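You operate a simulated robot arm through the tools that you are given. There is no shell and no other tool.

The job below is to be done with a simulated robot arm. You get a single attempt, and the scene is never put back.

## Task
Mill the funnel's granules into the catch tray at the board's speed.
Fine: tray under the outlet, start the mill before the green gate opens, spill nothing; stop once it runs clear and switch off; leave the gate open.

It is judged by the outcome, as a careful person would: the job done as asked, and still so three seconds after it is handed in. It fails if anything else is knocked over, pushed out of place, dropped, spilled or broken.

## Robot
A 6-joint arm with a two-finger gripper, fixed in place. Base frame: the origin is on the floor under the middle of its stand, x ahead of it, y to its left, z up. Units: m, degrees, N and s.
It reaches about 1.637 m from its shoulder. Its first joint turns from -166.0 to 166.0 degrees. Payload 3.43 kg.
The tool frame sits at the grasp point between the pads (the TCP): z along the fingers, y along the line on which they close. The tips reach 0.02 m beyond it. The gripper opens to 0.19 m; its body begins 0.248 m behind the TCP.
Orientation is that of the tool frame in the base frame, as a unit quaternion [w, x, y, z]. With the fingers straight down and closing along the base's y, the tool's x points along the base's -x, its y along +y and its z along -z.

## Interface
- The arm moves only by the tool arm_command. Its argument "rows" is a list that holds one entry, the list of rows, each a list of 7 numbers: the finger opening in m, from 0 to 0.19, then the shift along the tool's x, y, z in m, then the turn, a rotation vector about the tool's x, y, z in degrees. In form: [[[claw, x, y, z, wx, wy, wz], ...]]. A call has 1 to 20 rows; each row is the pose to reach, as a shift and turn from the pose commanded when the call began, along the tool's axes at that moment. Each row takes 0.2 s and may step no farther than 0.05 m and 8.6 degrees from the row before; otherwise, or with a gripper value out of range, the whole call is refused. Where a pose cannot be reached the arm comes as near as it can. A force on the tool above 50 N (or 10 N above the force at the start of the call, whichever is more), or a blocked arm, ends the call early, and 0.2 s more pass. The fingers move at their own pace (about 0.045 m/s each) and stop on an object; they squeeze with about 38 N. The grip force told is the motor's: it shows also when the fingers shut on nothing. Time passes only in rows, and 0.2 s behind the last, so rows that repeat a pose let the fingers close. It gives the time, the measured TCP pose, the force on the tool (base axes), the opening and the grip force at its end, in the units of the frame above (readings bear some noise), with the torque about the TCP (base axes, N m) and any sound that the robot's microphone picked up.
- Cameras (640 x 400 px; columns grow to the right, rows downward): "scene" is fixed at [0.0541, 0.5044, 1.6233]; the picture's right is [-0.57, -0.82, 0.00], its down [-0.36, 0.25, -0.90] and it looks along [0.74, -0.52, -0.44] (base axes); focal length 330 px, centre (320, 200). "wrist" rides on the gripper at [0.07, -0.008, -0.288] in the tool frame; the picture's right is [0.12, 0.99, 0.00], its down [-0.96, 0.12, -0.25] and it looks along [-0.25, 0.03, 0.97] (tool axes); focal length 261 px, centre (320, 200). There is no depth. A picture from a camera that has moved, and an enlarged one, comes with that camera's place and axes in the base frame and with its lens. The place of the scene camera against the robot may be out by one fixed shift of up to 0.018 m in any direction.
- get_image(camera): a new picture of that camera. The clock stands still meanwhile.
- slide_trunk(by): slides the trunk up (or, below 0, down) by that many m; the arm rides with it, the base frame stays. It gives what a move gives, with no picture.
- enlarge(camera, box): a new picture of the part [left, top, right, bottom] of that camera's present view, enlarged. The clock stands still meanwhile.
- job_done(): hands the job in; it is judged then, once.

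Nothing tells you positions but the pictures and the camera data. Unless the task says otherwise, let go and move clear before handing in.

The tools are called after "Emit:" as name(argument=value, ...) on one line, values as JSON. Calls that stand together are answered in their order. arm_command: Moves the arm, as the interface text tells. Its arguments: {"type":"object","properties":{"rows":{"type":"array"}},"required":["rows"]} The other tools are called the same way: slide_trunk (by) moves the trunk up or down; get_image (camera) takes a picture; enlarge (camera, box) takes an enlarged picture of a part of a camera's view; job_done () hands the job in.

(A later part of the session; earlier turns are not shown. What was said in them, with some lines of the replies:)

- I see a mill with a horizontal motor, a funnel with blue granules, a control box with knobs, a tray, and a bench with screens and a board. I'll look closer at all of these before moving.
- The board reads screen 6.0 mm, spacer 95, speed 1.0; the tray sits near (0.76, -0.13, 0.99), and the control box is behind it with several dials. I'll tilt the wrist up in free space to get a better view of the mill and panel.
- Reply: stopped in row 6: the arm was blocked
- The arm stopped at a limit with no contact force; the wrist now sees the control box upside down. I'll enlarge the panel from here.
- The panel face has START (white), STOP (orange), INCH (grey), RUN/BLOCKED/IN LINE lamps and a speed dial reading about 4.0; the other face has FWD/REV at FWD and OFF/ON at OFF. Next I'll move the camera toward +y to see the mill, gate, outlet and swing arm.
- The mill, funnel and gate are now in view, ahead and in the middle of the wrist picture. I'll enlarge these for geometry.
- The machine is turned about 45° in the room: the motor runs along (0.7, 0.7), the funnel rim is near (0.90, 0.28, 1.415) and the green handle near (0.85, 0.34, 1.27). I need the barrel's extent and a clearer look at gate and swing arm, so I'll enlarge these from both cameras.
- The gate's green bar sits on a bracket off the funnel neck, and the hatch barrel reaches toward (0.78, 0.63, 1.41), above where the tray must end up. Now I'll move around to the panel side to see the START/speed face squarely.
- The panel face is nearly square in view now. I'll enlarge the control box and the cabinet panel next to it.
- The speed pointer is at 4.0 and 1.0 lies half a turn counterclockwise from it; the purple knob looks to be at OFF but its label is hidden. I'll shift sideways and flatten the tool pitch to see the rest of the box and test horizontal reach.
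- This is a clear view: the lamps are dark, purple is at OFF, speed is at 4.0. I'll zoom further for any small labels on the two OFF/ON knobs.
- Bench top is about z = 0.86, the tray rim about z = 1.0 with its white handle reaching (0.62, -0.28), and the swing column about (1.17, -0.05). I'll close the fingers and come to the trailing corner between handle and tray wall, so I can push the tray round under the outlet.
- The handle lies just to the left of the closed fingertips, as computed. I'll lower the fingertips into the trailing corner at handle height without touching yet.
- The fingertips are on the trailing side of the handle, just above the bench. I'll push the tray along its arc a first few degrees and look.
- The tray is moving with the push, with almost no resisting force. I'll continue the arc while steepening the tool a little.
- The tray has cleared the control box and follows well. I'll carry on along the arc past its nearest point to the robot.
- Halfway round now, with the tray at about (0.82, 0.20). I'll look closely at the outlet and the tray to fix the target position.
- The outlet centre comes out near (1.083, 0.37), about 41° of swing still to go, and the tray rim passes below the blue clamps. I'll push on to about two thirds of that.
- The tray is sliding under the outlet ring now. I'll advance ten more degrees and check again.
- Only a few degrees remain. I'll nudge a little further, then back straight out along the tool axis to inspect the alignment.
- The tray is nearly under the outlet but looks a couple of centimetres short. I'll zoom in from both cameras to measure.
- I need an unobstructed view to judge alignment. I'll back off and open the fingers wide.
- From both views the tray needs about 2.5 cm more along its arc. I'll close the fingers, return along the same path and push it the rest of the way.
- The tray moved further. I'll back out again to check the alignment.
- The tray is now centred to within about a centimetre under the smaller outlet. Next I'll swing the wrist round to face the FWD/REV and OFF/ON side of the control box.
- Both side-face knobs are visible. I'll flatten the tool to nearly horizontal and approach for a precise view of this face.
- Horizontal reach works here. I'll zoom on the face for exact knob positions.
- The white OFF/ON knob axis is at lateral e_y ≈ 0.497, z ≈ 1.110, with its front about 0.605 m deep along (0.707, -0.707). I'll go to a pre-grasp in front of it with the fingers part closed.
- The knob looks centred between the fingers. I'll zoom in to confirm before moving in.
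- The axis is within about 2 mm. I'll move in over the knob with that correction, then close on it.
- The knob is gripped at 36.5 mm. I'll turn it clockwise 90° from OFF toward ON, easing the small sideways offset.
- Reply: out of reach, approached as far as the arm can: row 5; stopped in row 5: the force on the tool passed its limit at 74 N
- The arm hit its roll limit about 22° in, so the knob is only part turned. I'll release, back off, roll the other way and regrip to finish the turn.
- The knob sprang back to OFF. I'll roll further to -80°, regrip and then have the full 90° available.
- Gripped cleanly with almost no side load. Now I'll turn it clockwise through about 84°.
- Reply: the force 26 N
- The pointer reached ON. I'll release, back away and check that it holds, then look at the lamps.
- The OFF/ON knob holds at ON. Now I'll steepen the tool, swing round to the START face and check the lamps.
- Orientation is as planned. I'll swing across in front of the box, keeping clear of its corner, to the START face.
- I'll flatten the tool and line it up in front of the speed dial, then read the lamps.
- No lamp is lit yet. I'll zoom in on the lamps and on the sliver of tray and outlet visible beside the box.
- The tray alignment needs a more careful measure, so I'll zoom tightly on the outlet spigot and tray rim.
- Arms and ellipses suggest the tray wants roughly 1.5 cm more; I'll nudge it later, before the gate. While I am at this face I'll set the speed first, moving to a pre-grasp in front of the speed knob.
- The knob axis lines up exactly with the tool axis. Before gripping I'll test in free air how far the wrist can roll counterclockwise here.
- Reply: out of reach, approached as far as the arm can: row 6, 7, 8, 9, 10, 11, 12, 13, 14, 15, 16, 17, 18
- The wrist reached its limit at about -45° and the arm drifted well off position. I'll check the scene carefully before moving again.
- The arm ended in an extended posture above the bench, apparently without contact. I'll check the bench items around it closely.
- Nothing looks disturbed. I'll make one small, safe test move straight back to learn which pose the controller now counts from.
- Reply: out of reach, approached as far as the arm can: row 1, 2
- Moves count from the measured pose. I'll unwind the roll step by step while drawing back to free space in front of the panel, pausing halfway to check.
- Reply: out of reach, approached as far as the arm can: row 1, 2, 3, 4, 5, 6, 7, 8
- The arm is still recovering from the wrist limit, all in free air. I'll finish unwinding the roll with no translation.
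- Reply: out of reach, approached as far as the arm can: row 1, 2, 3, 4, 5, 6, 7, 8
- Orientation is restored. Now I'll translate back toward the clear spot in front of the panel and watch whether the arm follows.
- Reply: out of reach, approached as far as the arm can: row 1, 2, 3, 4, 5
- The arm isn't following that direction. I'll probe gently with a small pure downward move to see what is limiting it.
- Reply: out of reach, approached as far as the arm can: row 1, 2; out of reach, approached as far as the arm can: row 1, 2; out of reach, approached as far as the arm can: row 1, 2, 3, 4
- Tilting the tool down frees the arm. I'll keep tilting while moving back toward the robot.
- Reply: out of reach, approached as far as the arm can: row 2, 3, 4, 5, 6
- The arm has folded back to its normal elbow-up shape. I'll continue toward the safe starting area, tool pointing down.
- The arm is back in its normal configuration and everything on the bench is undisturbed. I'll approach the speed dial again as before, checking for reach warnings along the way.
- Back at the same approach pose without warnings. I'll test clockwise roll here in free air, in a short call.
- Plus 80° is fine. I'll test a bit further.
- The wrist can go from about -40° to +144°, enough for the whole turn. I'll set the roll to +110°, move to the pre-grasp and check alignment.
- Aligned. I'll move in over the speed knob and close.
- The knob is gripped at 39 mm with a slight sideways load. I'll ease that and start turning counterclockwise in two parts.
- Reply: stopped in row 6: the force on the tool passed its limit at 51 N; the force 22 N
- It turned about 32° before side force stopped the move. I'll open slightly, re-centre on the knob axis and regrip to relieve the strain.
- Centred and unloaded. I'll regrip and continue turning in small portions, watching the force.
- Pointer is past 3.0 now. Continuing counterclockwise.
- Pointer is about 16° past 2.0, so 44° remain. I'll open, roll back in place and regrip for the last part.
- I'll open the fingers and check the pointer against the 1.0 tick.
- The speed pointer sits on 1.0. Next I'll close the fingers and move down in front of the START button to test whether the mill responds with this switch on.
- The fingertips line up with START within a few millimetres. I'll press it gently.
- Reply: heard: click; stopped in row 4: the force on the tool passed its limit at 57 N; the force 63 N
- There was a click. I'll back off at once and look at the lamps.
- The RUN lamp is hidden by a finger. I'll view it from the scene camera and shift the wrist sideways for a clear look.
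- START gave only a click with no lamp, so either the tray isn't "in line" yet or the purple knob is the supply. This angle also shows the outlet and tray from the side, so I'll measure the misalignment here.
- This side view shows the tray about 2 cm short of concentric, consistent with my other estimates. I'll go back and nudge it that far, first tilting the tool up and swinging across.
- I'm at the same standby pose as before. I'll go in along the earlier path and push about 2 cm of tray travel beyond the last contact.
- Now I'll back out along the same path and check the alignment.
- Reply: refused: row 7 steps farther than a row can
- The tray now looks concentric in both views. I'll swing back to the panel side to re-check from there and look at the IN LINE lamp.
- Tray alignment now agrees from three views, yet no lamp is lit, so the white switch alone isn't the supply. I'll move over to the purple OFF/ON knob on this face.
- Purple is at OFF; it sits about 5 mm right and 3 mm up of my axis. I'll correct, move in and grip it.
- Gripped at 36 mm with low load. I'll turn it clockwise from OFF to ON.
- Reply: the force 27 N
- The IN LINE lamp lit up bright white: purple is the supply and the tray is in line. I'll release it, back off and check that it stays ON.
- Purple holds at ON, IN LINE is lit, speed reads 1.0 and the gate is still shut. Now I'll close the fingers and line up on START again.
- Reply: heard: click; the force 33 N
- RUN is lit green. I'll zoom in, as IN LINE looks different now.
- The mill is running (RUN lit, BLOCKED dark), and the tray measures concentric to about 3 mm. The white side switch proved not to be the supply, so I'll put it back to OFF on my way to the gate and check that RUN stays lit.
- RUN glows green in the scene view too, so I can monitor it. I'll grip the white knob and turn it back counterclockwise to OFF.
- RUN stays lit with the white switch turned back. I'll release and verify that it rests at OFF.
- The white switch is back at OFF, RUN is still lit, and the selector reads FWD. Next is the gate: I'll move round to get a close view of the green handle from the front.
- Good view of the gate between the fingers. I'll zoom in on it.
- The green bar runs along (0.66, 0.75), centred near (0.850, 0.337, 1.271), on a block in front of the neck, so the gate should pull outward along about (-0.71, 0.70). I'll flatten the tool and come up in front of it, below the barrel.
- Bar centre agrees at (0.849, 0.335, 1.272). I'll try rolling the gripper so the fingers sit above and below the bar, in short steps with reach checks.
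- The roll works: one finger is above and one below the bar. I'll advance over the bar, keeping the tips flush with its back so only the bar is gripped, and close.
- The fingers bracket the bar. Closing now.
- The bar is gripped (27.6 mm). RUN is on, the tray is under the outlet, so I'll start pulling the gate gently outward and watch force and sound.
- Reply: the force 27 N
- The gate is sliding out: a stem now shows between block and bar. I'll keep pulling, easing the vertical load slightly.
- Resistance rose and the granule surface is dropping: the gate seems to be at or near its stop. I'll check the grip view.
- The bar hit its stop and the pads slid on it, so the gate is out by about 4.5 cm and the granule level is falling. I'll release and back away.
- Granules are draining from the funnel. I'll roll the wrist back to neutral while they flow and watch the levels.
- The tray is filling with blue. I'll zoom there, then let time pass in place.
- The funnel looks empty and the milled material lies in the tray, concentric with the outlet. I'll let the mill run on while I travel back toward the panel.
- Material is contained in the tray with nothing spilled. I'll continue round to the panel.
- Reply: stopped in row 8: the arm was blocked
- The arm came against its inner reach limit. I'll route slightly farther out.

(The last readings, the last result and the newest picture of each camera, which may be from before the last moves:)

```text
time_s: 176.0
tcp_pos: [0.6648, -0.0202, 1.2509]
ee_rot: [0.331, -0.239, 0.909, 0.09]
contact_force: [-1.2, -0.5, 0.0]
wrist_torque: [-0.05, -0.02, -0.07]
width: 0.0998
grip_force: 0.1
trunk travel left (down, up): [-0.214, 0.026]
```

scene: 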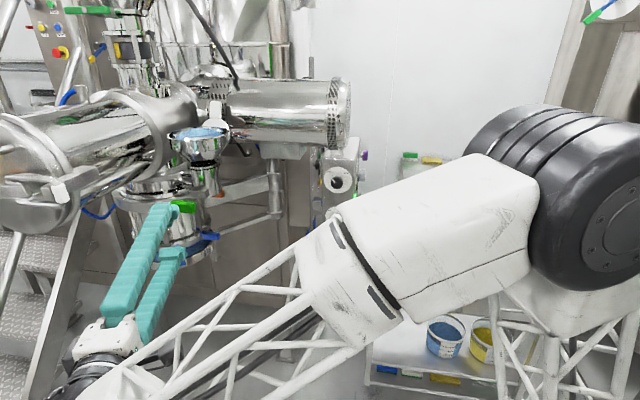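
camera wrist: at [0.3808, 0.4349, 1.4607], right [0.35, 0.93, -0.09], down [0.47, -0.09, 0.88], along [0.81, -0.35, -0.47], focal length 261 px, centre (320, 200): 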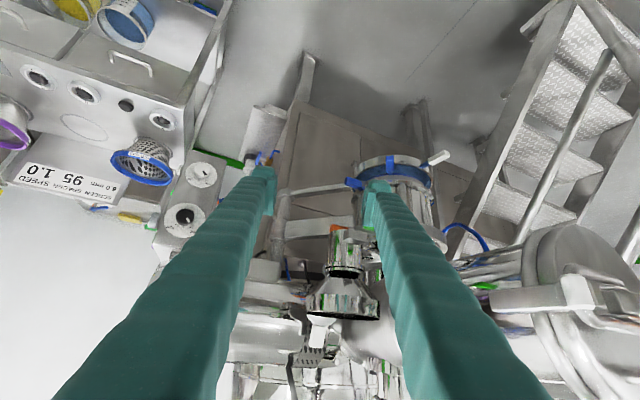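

Emit:
arm_command(rows=[[[0.05, 0.0169, -0.0107, -0.0132, -2.4, 0, -2.9], [0.0, 0.0338, -0.0215, -0.0263, -4.85, 0, -5.8], [0.0, 0.0506, -0.0322, -0.0395, -7.3, 0, -8.7], [0.0, 0.0675, -0.0429, -0.0526, -9.7, 0, -11.6]]])

Emit:
arm_command(rows=[[[0.0, 0.0, -0.007, -0.02, 0, -8.3, 0], [0.0, 0.0, -0.015, -0.04, 0, -16.6, 0], [0.0, 0.002, -0.023, -0.06, 0, -25, 0], [0.0, 0.012, -0.03, -0.065, 0, -33.3, 0], [0.0, 0.03, -0.038, -0.06, 0, -41.7, 0], [0.0, 0.045, -0.0453, -0.045, 0, -50, 0]]])

Emit:
get_image(camera="wrist")

Emit:
enlarge(camera="scene", box=[130, 110, 250, 290])

```text
time_s: 177.0
tcp_pos: [0.6122, -0.1001, 1.2467]
ee_rot: [0.317, -0.356, 0.869, 0.133]
contact_force: [-0.5, 0.9, 0.1]
wrist_torque: [-0.08, 0.02, -0.06]
width: 0.0122
grip_force: 0.1
trunk travel left (down, up): [-0.214, 0.026]
```

```text
time_s: 178.4
tcp_pos: [0.5972, -0.177, 1.2535]
ee_rot: [0.655, -0.266, 0.654, 0.269]
contact_force: [-0.4, 0.6, 1.4]
wrist_torque: [-0.15, 0.14, -0.33]
width: 0.0
grip_force: 34.2
trunk travel left (down, up): [-0.214, 0.026]
```

```text
taken
camera wrist: at [0.3993, -0.3828, 1.1809], right [-0.7, 0.71, -0.12], down [-0.26, -0.1, 0.96], along [0.67, 0.7, 0.25], focal length 261 px, centre (320, 200)
```

wrist: 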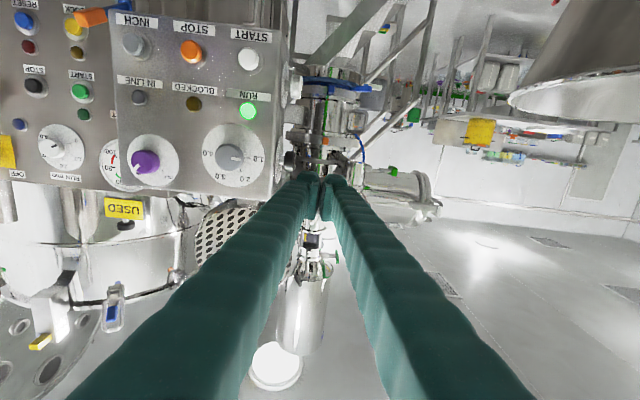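

```text
2.22 times, centred on (190, 200) of scene
camera zoom: at [0.0541, 0.5044, 1.6233], right [-0.57, -0.82, 0.0], down [-0.36, 0.25, -0.9], along [0.74, -0.52, -0.44], focal length 733 px, centre (609, 200)
```

zoom: 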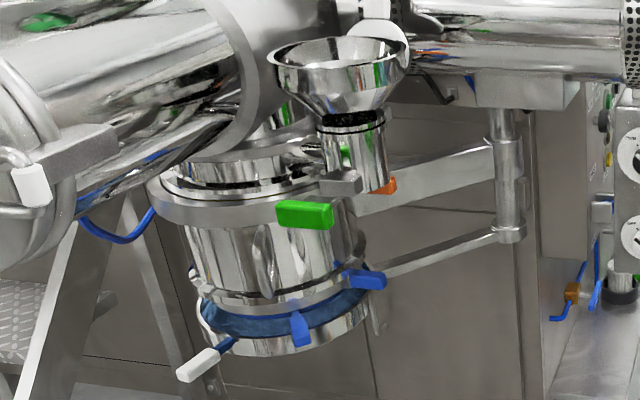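

RUN is lit and BLOCKED dark; the funnel shows empty. I'll record the tray level now and again after a few seconds to confirm that nothing more is coming through.

Emit:
enlarge(camera="scene", box=[140, 215, 220, 280])

Emit:
arm_command(rows=[[[0.0, 0.0, -0.03, 0.0, 0, 0, 0], [0.0, 0.02, -0.06, 0.0, 0, 0, 0], [0.0, 0.04, -0.09, 0.005, 0, 0, 0], [0.0, 0.06, -0.12, 0.01, 0, 0, 0], [0.0, 0.08, -0.145, 0.015, 0, 0, 0], [0.0, 0.1, -0.17, 0.02, 0, 0, 0], [0.0, 0.12, -0.19, 0.03, 0, 0, 0], [0.0, 0.14, -0.205, 0.045, 0, 0, 0], [0.0, 0.16, -0.215, 0.06, 0, 0, 0], [0.0, 0.16, -0.215, 0.07, 0, 0, 0], [0.0, 0.16, -0.215, 0.07, 0, 0, 0], [0.0, 0.16, -0.215, 0.07, 0, 0, 0], [0.0, 0.16, -0.215, 0.07, 0, 0, 0], [0.0, 0.16, -0.215, 0.07, 0, 0, 0], [0.0, 0.16, -0.215, 0.07, 0, 0, 0]]])

Emit:
enlarge(camera="scene", box=[140, 215, 220, 280])

Emit:
get_image(camera="wrist")

```text
6.15 times, centred on (180, 248) of scene
camera zoom: at [0.0541, 0.5044, 1.6233], right [-0.57, -0.82, 0.0], down [-0.36, 0.25, -0.9], along [0.74, -0.52, -0.44], focal length 2031 px, centre (1182, -92)
```

zoom: 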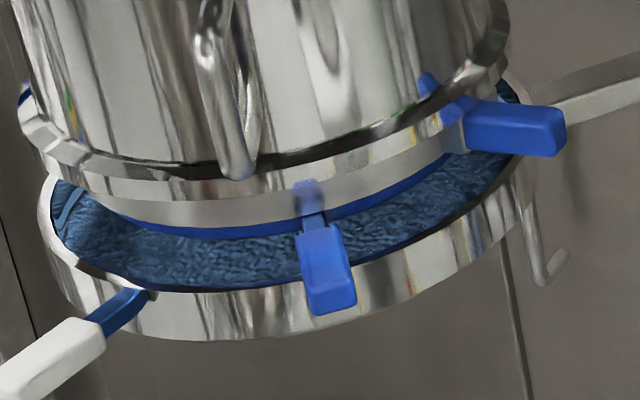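

```text
time_s: 181.6
tcp_pos: [0.8, -0.2799, 1.0898]
ee_rot: [0.654, -0.266, 0.654, 0.27]
contact_force: [0.1, 0.6, -0.1]
wrist_torque: [0.02, 0.01, -0.04]
width: 0.0001
grip_force: 34.2
trunk travel left (down, up): [-0.214, 0.026]
```

```text
6.15 times, centred on (180, 248) of scene
camera zoom: at [0.0541, 0.5044, 1.6233], right [-0.57, -0.82, 0.0], down [-0.36, 0.25, -0.9], along [0.74, -0.52, -0.44], focal length 2031 px, centre (1182, -92)
```

zoom: 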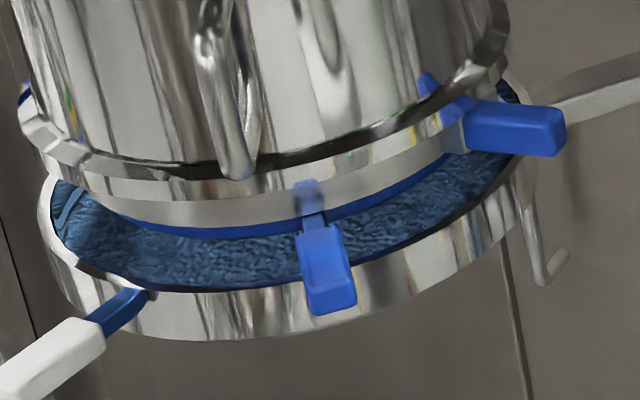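

```text
taken
camera wrist: at [0.6007, -0.4876, 1.0182], right [-0.7, 0.71, -0.11], down [-0.26, -0.1, 0.96], along [0.67, 0.7, 0.25], focal length 261 px, centre (320, 200)
```

wrist: 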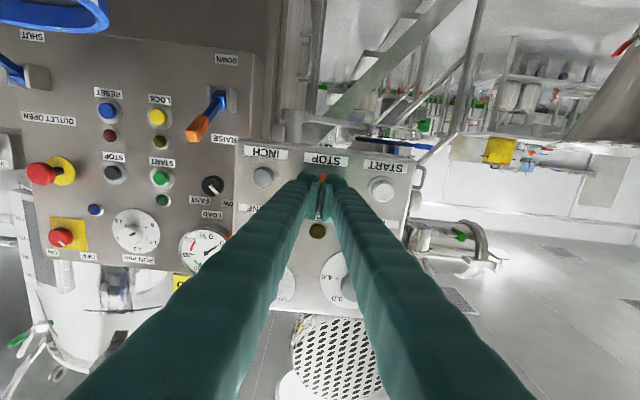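

The tray level is unchanged over three seconds, so it has run clear. I'm now in front of STOP; I'll zoom in to check alignment and lamps.

Emit:
enlarge(camera="wrist", box=[230, 140, 420, 260])

Emit:
enlarge(camera="wrist", box=[170, 180, 260, 290])

```text
3.33 times, centred on (325, 200) of wrist
camera zoom: at [0.6007, -0.4876, 1.0182], right [-0.7, 0.71, -0.11], down [-0.26, -0.1, 0.96], along [0.67, 0.7, 0.25], focal length 869 px, centre (303, 200)
```

zoom: 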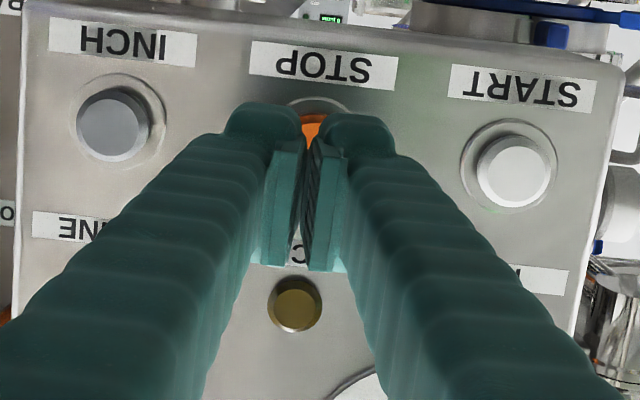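

```text
3.64 times, centred on (215, 235) of wrist
camera zoom: at [0.6007, -0.4876, 1.0182], right [-0.7, 0.71, -0.11], down [-0.26, -0.1, 0.96], along [0.67, 0.7, 0.25], focal length 948 px, centre (702, 73)
```

zoom: 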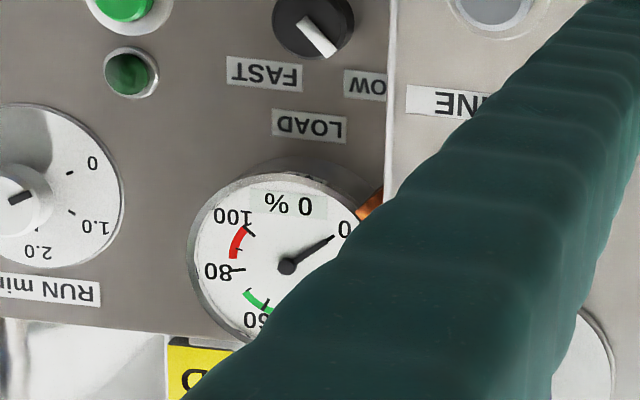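

STOP is about 4 mm to the right of my axis. I'll correct and press it.

Emit:
arm_command(rows=[[[0.0, 0.0014, 0.004, 0.02, 0, 0, 0], [0.0, 0.0014, 0.004, 0.035, 0, 0, 0], [0.0, 0.0014, 0.004, 0.043, 0, 0, 0], [0.0, 0.0014, 0.004, 0.047, 0, 0, 0], [0.0, 0.0014, 0.004, 0.05, 0, 0, 0], [0.0, 0.0014, 0.004, 0.053, 0, 0, 0], [0.0, 0.0014, 0.004, 0.056, 0, 0, 0]]])

Emit:
arm_command(rows=[[[0.0, 0, 0, -0.015, 0, 0, 0], [0.0, 0, 0, -0.04, 0, 0, 0], [0.0, -0.02, 0, -0.07, 0, 0, 0], [0.0, -0.06, -0.02, -0.09, 0, 0, 0], [0.05, -0.1, -0.04, -0.1, 0, 0, 0], [0.08, -0.14, -0.06, -0.11, 0, 0, 0], [0.08, -0.17, -0.07, -0.11, 0, 0, 0], [0.08, -0.17, -0.07, -0.11, 0, 0, 0]]])

Emit:
get_image(camera="wrist")

Emit:
enlarge(camera="wrist", box=[250, 60, 410, 250])

```text
time_s: 183.2
tcp_pos: [0.8348, -0.2398, 1.0885]
ee_rot: [0.654, -0.266, 0.654, 0.27]
contact_force: [-17.3, -10.2, -4.8]
wrist_torque: [-0.11, 0.04, 0.23]
width: 0.0061
grip_force: 35.4
trunk travel left (down, up): [-0.214, 0.026]
heard: click
```

```text
time_s: 185.0
tcp_pos: [0.8088, -0.3673, 1.258]
ee_rot: [0.654, -0.267, 0.654, 0.27]
contact_force: [0.4, -0.3, 0.4]
wrist_torque: [-0.01, 0.0, 0.0]
width: 0.0801
grip_force: 0.1
trunk travel left (down, up): [-0.214, 0.026]
```

```text
taken
camera wrist: at [0.6088, -0.574, 1.1862], right [-0.7, 0.71, -0.11], down [-0.26, -0.1, 0.96], along [0.67, 0.7, 0.25], focal length 261 px, centre (320, 200)
```

wrist: 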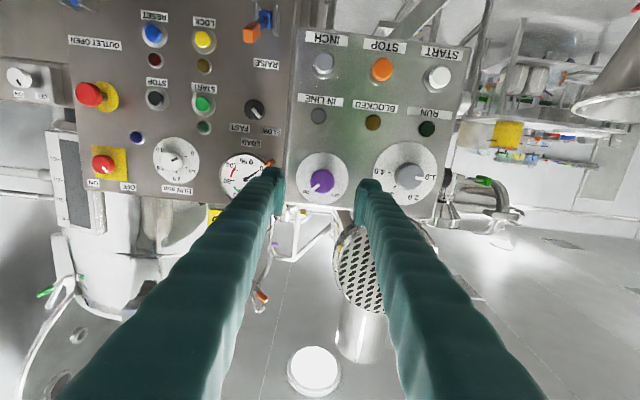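

```text
2.11 times, centred on (330, 155) of wrist
camera zoom: at [0.6088, -0.574, 1.1862], right [-0.7, 0.71, -0.11], down [-0.26, -0.1, 0.96], along [0.67, 0.7, 0.25], focal length 549 px, centre (299, 295)
```

zoom: 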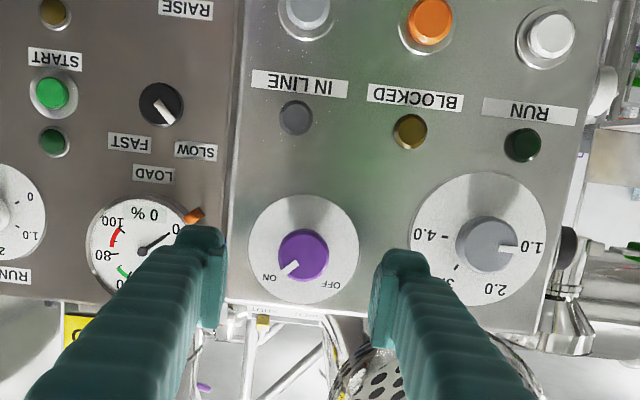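

RUN went dark: the mill is stopped. Now I'll switch the supply off: roll to +86° first so the purple knob can be turned back counterclockwise.

Emit:
arm_command(rows=[[[0.068, 0, 0.001, 0.01, 0, 0, 8], [0.068, 0, 0.002, 0.02, 0, 0, 16], [0.068, 0, 0.0026, 0.03, 0, 0, 24], [0.068, 0, 0.0026, 0.035, 0, 0, 32], [0.068, 0, 0.0026, 0.04, 0, 0, 40], [0.068, 0, 0.0026, 0.045, 0, 0, 48], [0.068, 0, 0.0026, 0.05, 0, 0, 56], [0.068, 0, 0.0026, 0.055, 0, 0, 64], [0.068, 0, 0.0026, 0.06, 0, 0, 72], [0.068, 0, 0.0026, 0.06, 0, 0, 80], [0.068, 0, 0.0026, 0.06, 0, 0, 87], [0.068, 0, 0.0026, 0.06, 0, 0, 87]]])

Emit:
enlarge(camera="wrist", box=[260, 130, 380, 250])

```text
time_s: 187.6
tcp_pos: [0.848, -0.3227, 1.2575]
ee_rot: [0.289, 0.258, 0.657, 0.647]
contact_force: [-0.3, 0.4, 0.2]
wrist_torque: [0.0, 0.02, -0.01]
width: 0.068
grip_force: 0.1
trunk travel left (down, up): [-0.214, 0.026]
```

```text
3.33 times, centred on (320, 190) of wrist
camera zoom: at [0.5946, -0.4739, 1.2462], right [-0.12, 0.12, 0.99], down [0.49, -0.85, 0.16], along [0.86, 0.51, 0.04], focal length 869 px, centre (320, 233)
```

zoom: 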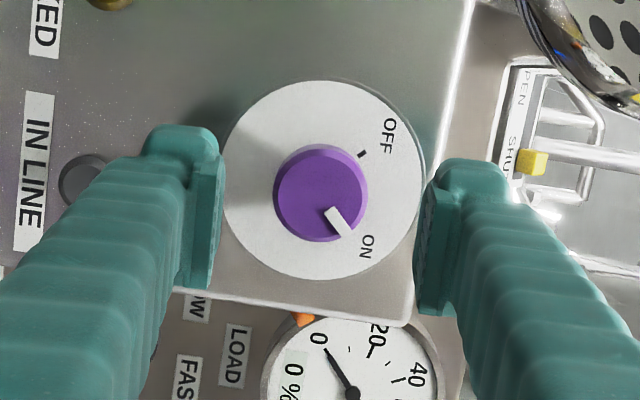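

Aligned. I'll move in, grip and turn counterclockwise to OFF.

Emit:
arm_command(rows=[[[0.068, 0, 0, 0.014, 0, 0, 0], [0.068, 0, 0, 0.028, 0, 0, 0], [0.068, 0, 0, 0.042, 0, 0, 0], [0.068, 0, 0, 0.054, 0, 0, 0], [0.02, 0, 0, 0.054, 0, 0, 0], [0.02, 0, 0, 0.054, 0, 0, 0], [0.02, 0, 0, 0.054, 0, 0, 0], [0.02, 0, 0, 0.054, 0, 0, 0]]])

Emit:
arm_command(rows=[[[0.02, 0, 0, 0, 0, 0, -7], [0.02, 0, 0, 0, 0, 0, -14], [0.02, 0, 0, 0, 0, 0, -21], [0.02, 0, 0, 0, 0, 0, -28], [0.02, 0, 0, 0, 0, 0, -35], [0.02, 0, 0, 0, 0, 0, -42]]])

```text
time_s: 189.4
tcp_pos: [0.8868, -0.2835, 1.2595]
ee_rot: [0.289, 0.257, 0.657, 0.647]
contact_force: [3.4, -0.9, 4.5]
wrist_torque: [-0.44, 0.46, -0.16]
width: 0.0364
grip_force: 45.0
trunk travel left (down, up): [-0.214, 0.026]
```

```text
time_s: 190.8
tcp_pos: [0.8887, -0.2829, 1.259]
ee_rot: [0.502, 0.005, 0.706, 0.499]
contact_force: [16.0, -3.1, 17.2]
wrist_torque: [-0.21, 0.18, -0.69]
width: 0.0364
grip_force: 45.4
trunk travel left (down, up): [-0.214, 0.026]
```

Emit:
arm_command(rows=[[[0.02, -0.0012, 0, 0, 0, 0, -6], [0.02, -0.0012, 0, 0, 0, 0, -12], [0.02, -0.0012, 0, 0, 0, 0, -18], [0.02, -0.0012, 0, 0, 0, 0, -24], [0.02, -0.0012, 0, 0, 0, 0, -30], [0.02, -0.0012, 0, 0, 0, 0, -36], [0.02, -0.0012, 0, 0, 0, 0, -42]]])

Emit:
enlarge(camera="wrist", box=[250, 120, 390, 260])

```text
time_s: 192.4
tcp_pos: [0.8865, -0.2836, 1.2577]
ee_rot: [0.647, -0.249, 0.661, 0.287]
contact_force: [-0.2, 8.0, -1.1]
wrist_torque: [0.07, -0.09, -0.67]
width: 0.036
grip_force: 45.4
trunk travel left (down, up): [-0.214, 0.026]
```

```text
2.86 times, centred on (320, 190) of wrist
camera zoom: at [0.686, -0.4884, 1.1879], right [-0.7, 0.71, -0.06], down [-0.22, -0.13, 0.97], along [0.68, 0.69, 0.25], focal length 745 px, centre (320, 229)
```

zoom: 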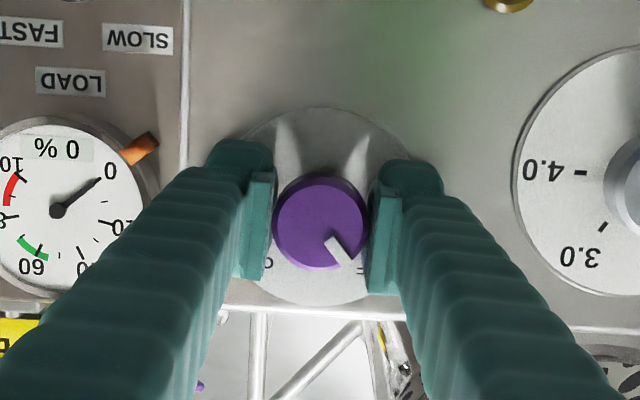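

The pointer looks to be at OFF. I'll release, back away and verify.

Emit:
arm_command(rows=[[[0.075, 0, 0, 0, 0, 0, 0], [0.075, 0, 0, 0, 0, 0, 0], [0.075, 0, 0, 0, 0, 0, 0], [0.075, 0, 0, -0.02, 0, 0, 0], [0.075, 0, 0, -0.045, 0, 0, 0], [0.075, 0, 0, -0.08, 0, 0, 0], [0.075, 0, 0, -0.12, 0, 0, -3], [0.1, 0, 0, -0.16, 0, 0, -3], [0.1, 0, 0, -0.18, 0, 0, -3]]])

Emit:
get_image(camera="wrist")

Emit:
enlarge(camera="wrist", box=[240, 60, 410, 240])

Emit:
get_image(camera="scene")

```text
time_s: 194.4
tcp_pos: [0.7592, -0.4111, 1.2597]
ee_rot: [0.654, -0.268, 0.654, 0.269]
contact_force: [0.0, 0.4, -0.7]
wrist_torque: [0.0, -0.04, 0.02]
width: 0.0997
grip_force: 0.0
trunk travel left (down, up): [-0.214, 0.026]
```

```text
taken
camera wrist: at [0.5607, -0.6189, 1.1882], right [-0.7, 0.71, -0.11], down [-0.26, -0.1, 0.96], along [0.67, 0.7, 0.25], focal length 261 px, centre (320, 200)
```

wrist: 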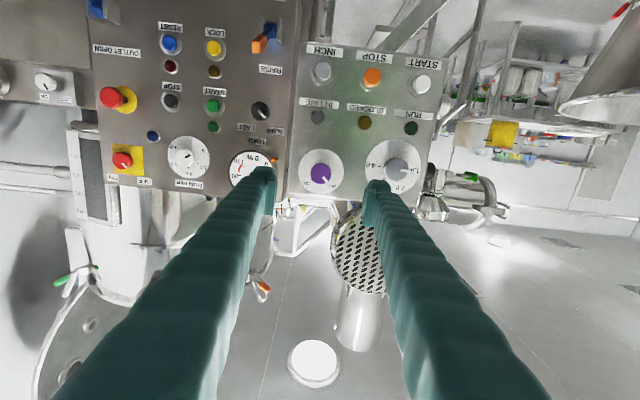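

```text
2.22 times, centred on (325, 150) of wrist
camera zoom: at [0.5607, -0.6189, 1.1882], right [-0.7, 0.71, -0.11], down [-0.26, -0.1, 0.96], along [0.67, 0.7, 0.25], focal length 579 px, centre (309, 311)
```

zoom: 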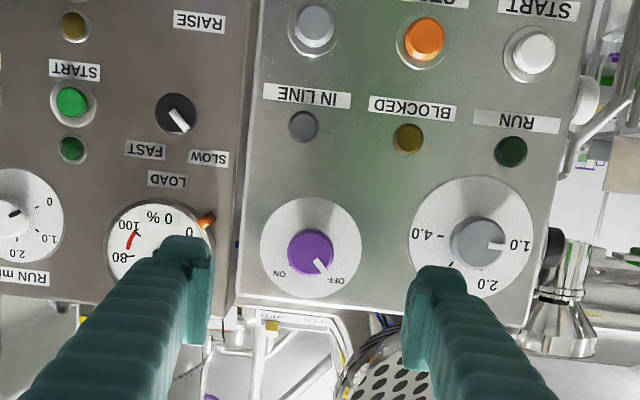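

```text
taken
```

scene: 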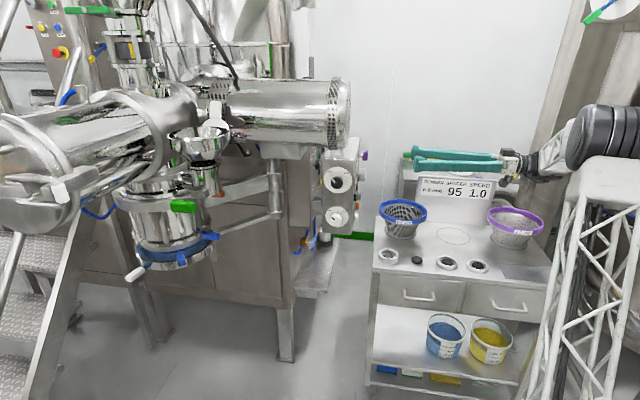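

Purple is OFF and all lamps are dark, with FWD, white OFF and speed 1.0 as set. I'll check the gate, funnel, tray and floor once more before clearing the arm.

Emit:
enlarge(camera="scene", box=[150, 110, 250, 220])

Emit:
enlarge(camera="scene", box=[110, 200, 290, 360])

Emit:
enlarge(camera="scene", box=[310, 140, 390, 250])

```text
3.64 times, centred on (200, 165) of scene
camera zoom: at [0.0541, 0.5044, 1.6233], right [-0.57, -0.82, 0.0], down [-0.36, 0.25, -0.9], along [0.74, -0.52, -0.44], focal length 1200 px, centre (756, 327)
```

zoom: 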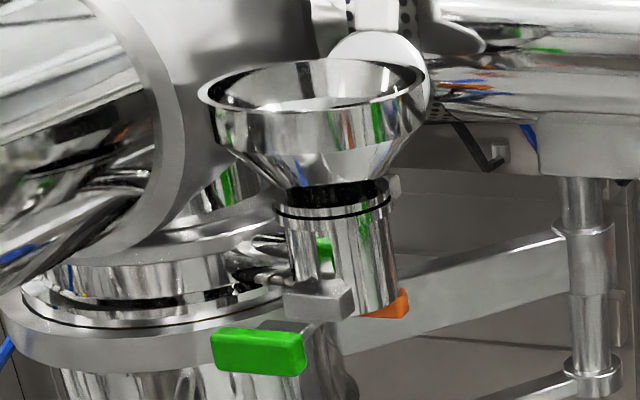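

```text
2.50 times, centred on (200, 280) of scene
camera zoom: at [0.0541, 0.5044, 1.6233], right [-0.57, -0.82, 0.0], down [-0.36, 0.25, -0.9], along [0.74, -0.52, -0.44], focal length 825 px, centre (620, 0)
```

zoom: 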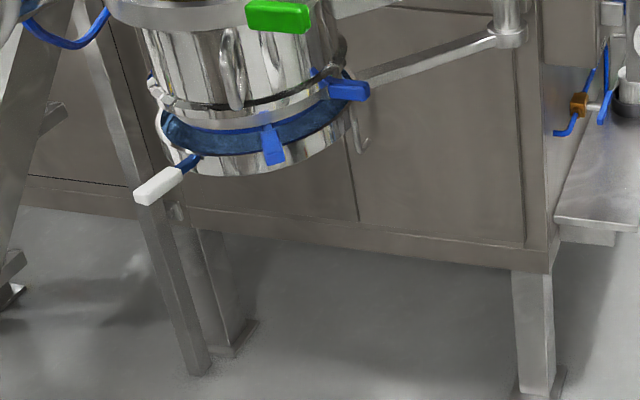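

```text
3.64 times, centred on (350, 195) of scene
camera zoom: at [0.0541, 0.5044, 1.6233], right [-0.57, -0.82, 0.0], down [-0.36, 0.25, -0.9], along [0.74, -0.52, -0.44], focal length 1200 px, centre (211, 218)
```

zoom: 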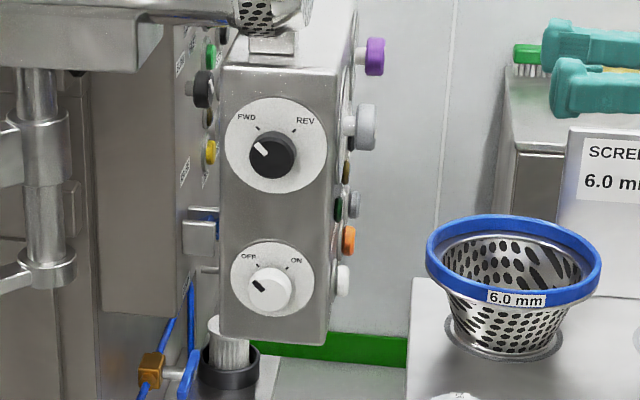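

All is as asked: gate open, funnel empty, tray holding the milled material, floor clean. I'll draw the arm back clear of everything and then hand in.

Emit:
arm_command(rows=[[[0.1, -0.005, 0.008, -0.02, 0, 5, 0], [0.1, -0.012, 0.02, -0.045, 0, 12, 0], [0.1, -0.02, 0.04, -0.07, 0, 19, 0], [0.1, -0.028, 0.06, -0.09, 0, 26, 0], [0.1, -0.035, 0.078, -0.1, 0, 33, 0], [0.1, -0.04, 0.0919, -0.1047, 0, 40, 0], [0.1, -0.04, 0.0919, -0.1047, 0, 40, 0]]])

Emit:
get_image(camera="scene")

Emit:
get_image(camera="wrist")

```text
time_s: 196.0
tcp_pos: [0.6185, -0.4203, 1.2992]
ee_rot: [0.39, -0.343, 0.839, 0.163]
contact_force: [-0.1, 0.1, 0.7]
wrist_torque: [-0.04, 0.0, -0.03]
width: 0.1
grip_force: 0.1
trunk travel left (down, up): [-0.214, 0.026]
```

```text
taken
```

scene: 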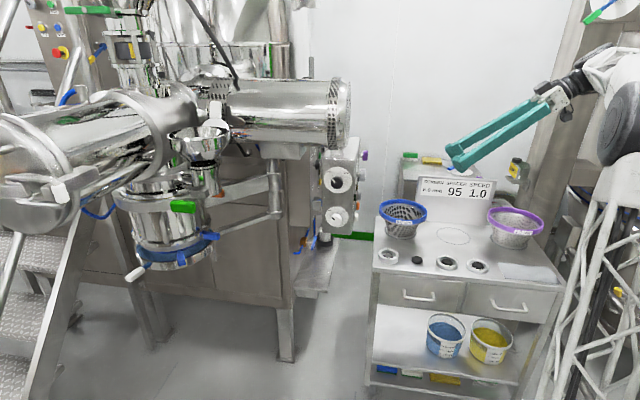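

```text
taken
camera wrist: at [0.436, -0.6121, 1.4307], right [-0.75, 0.65, -0.09], down [0.23, 0.38, 0.9], along [0.62, 0.65, -0.43], focal length 261 px, centre (320, 200)
```

wrist: 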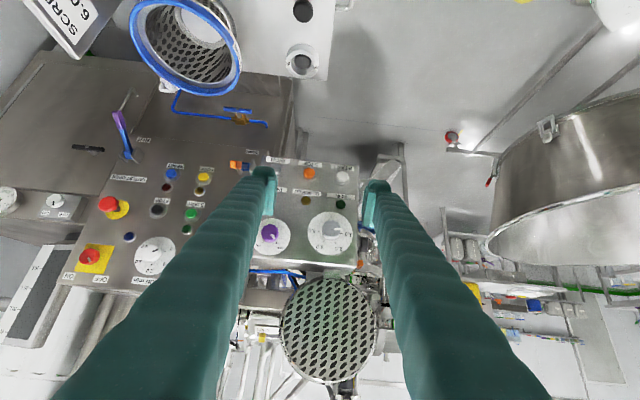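

The arm is clear with an empty gripper. The mill is stopped and switched off, the gate is open, the funnel is empty, the product is in the tray under the outlet, and nothing else looks disturbed. I'm handing the job in.

Emit:
job_done()

```text
The job is handed in.
```

The funnel's granules are milled into the catch tray at speed 1.0, and I've handed the job in. No result came back, so the points below are what I saw in the last pictures.

- **Tray:** it sits under the outlet and holds the milled material. I saw nothing spilled on the tray edge or floor.
- **Running order:** I started the mill first (RUN lit, direction FWD), then pulled the green gate out to its stop. The funnel emptied in about seven seconds.
- **Stopping:** the tray level stayed the same for three seconds, so I pressed STOP and RUN went dark. I couldn't see down into the funnel neck, so "run clear" rests on that steady level.
- **Switched off:** the purple knob on the control box turned out to be the power switch, and it is back at OFF. The gate is still open.

Two things went differently from plan:

- **Wrong switch first:** I turned the white OFF/ON knob on the side of the box to ON before finding that purple was the power. I pressed START once with only white on, and nothing ran. White is back at OFF, and the mill kept running when I turned it off.
- **Arm limit:** testing a wrist turn near the speed dial, the arm hit a joint limit and swung out over the bench. The force readings stayed near zero and nothing on the bench had moved.
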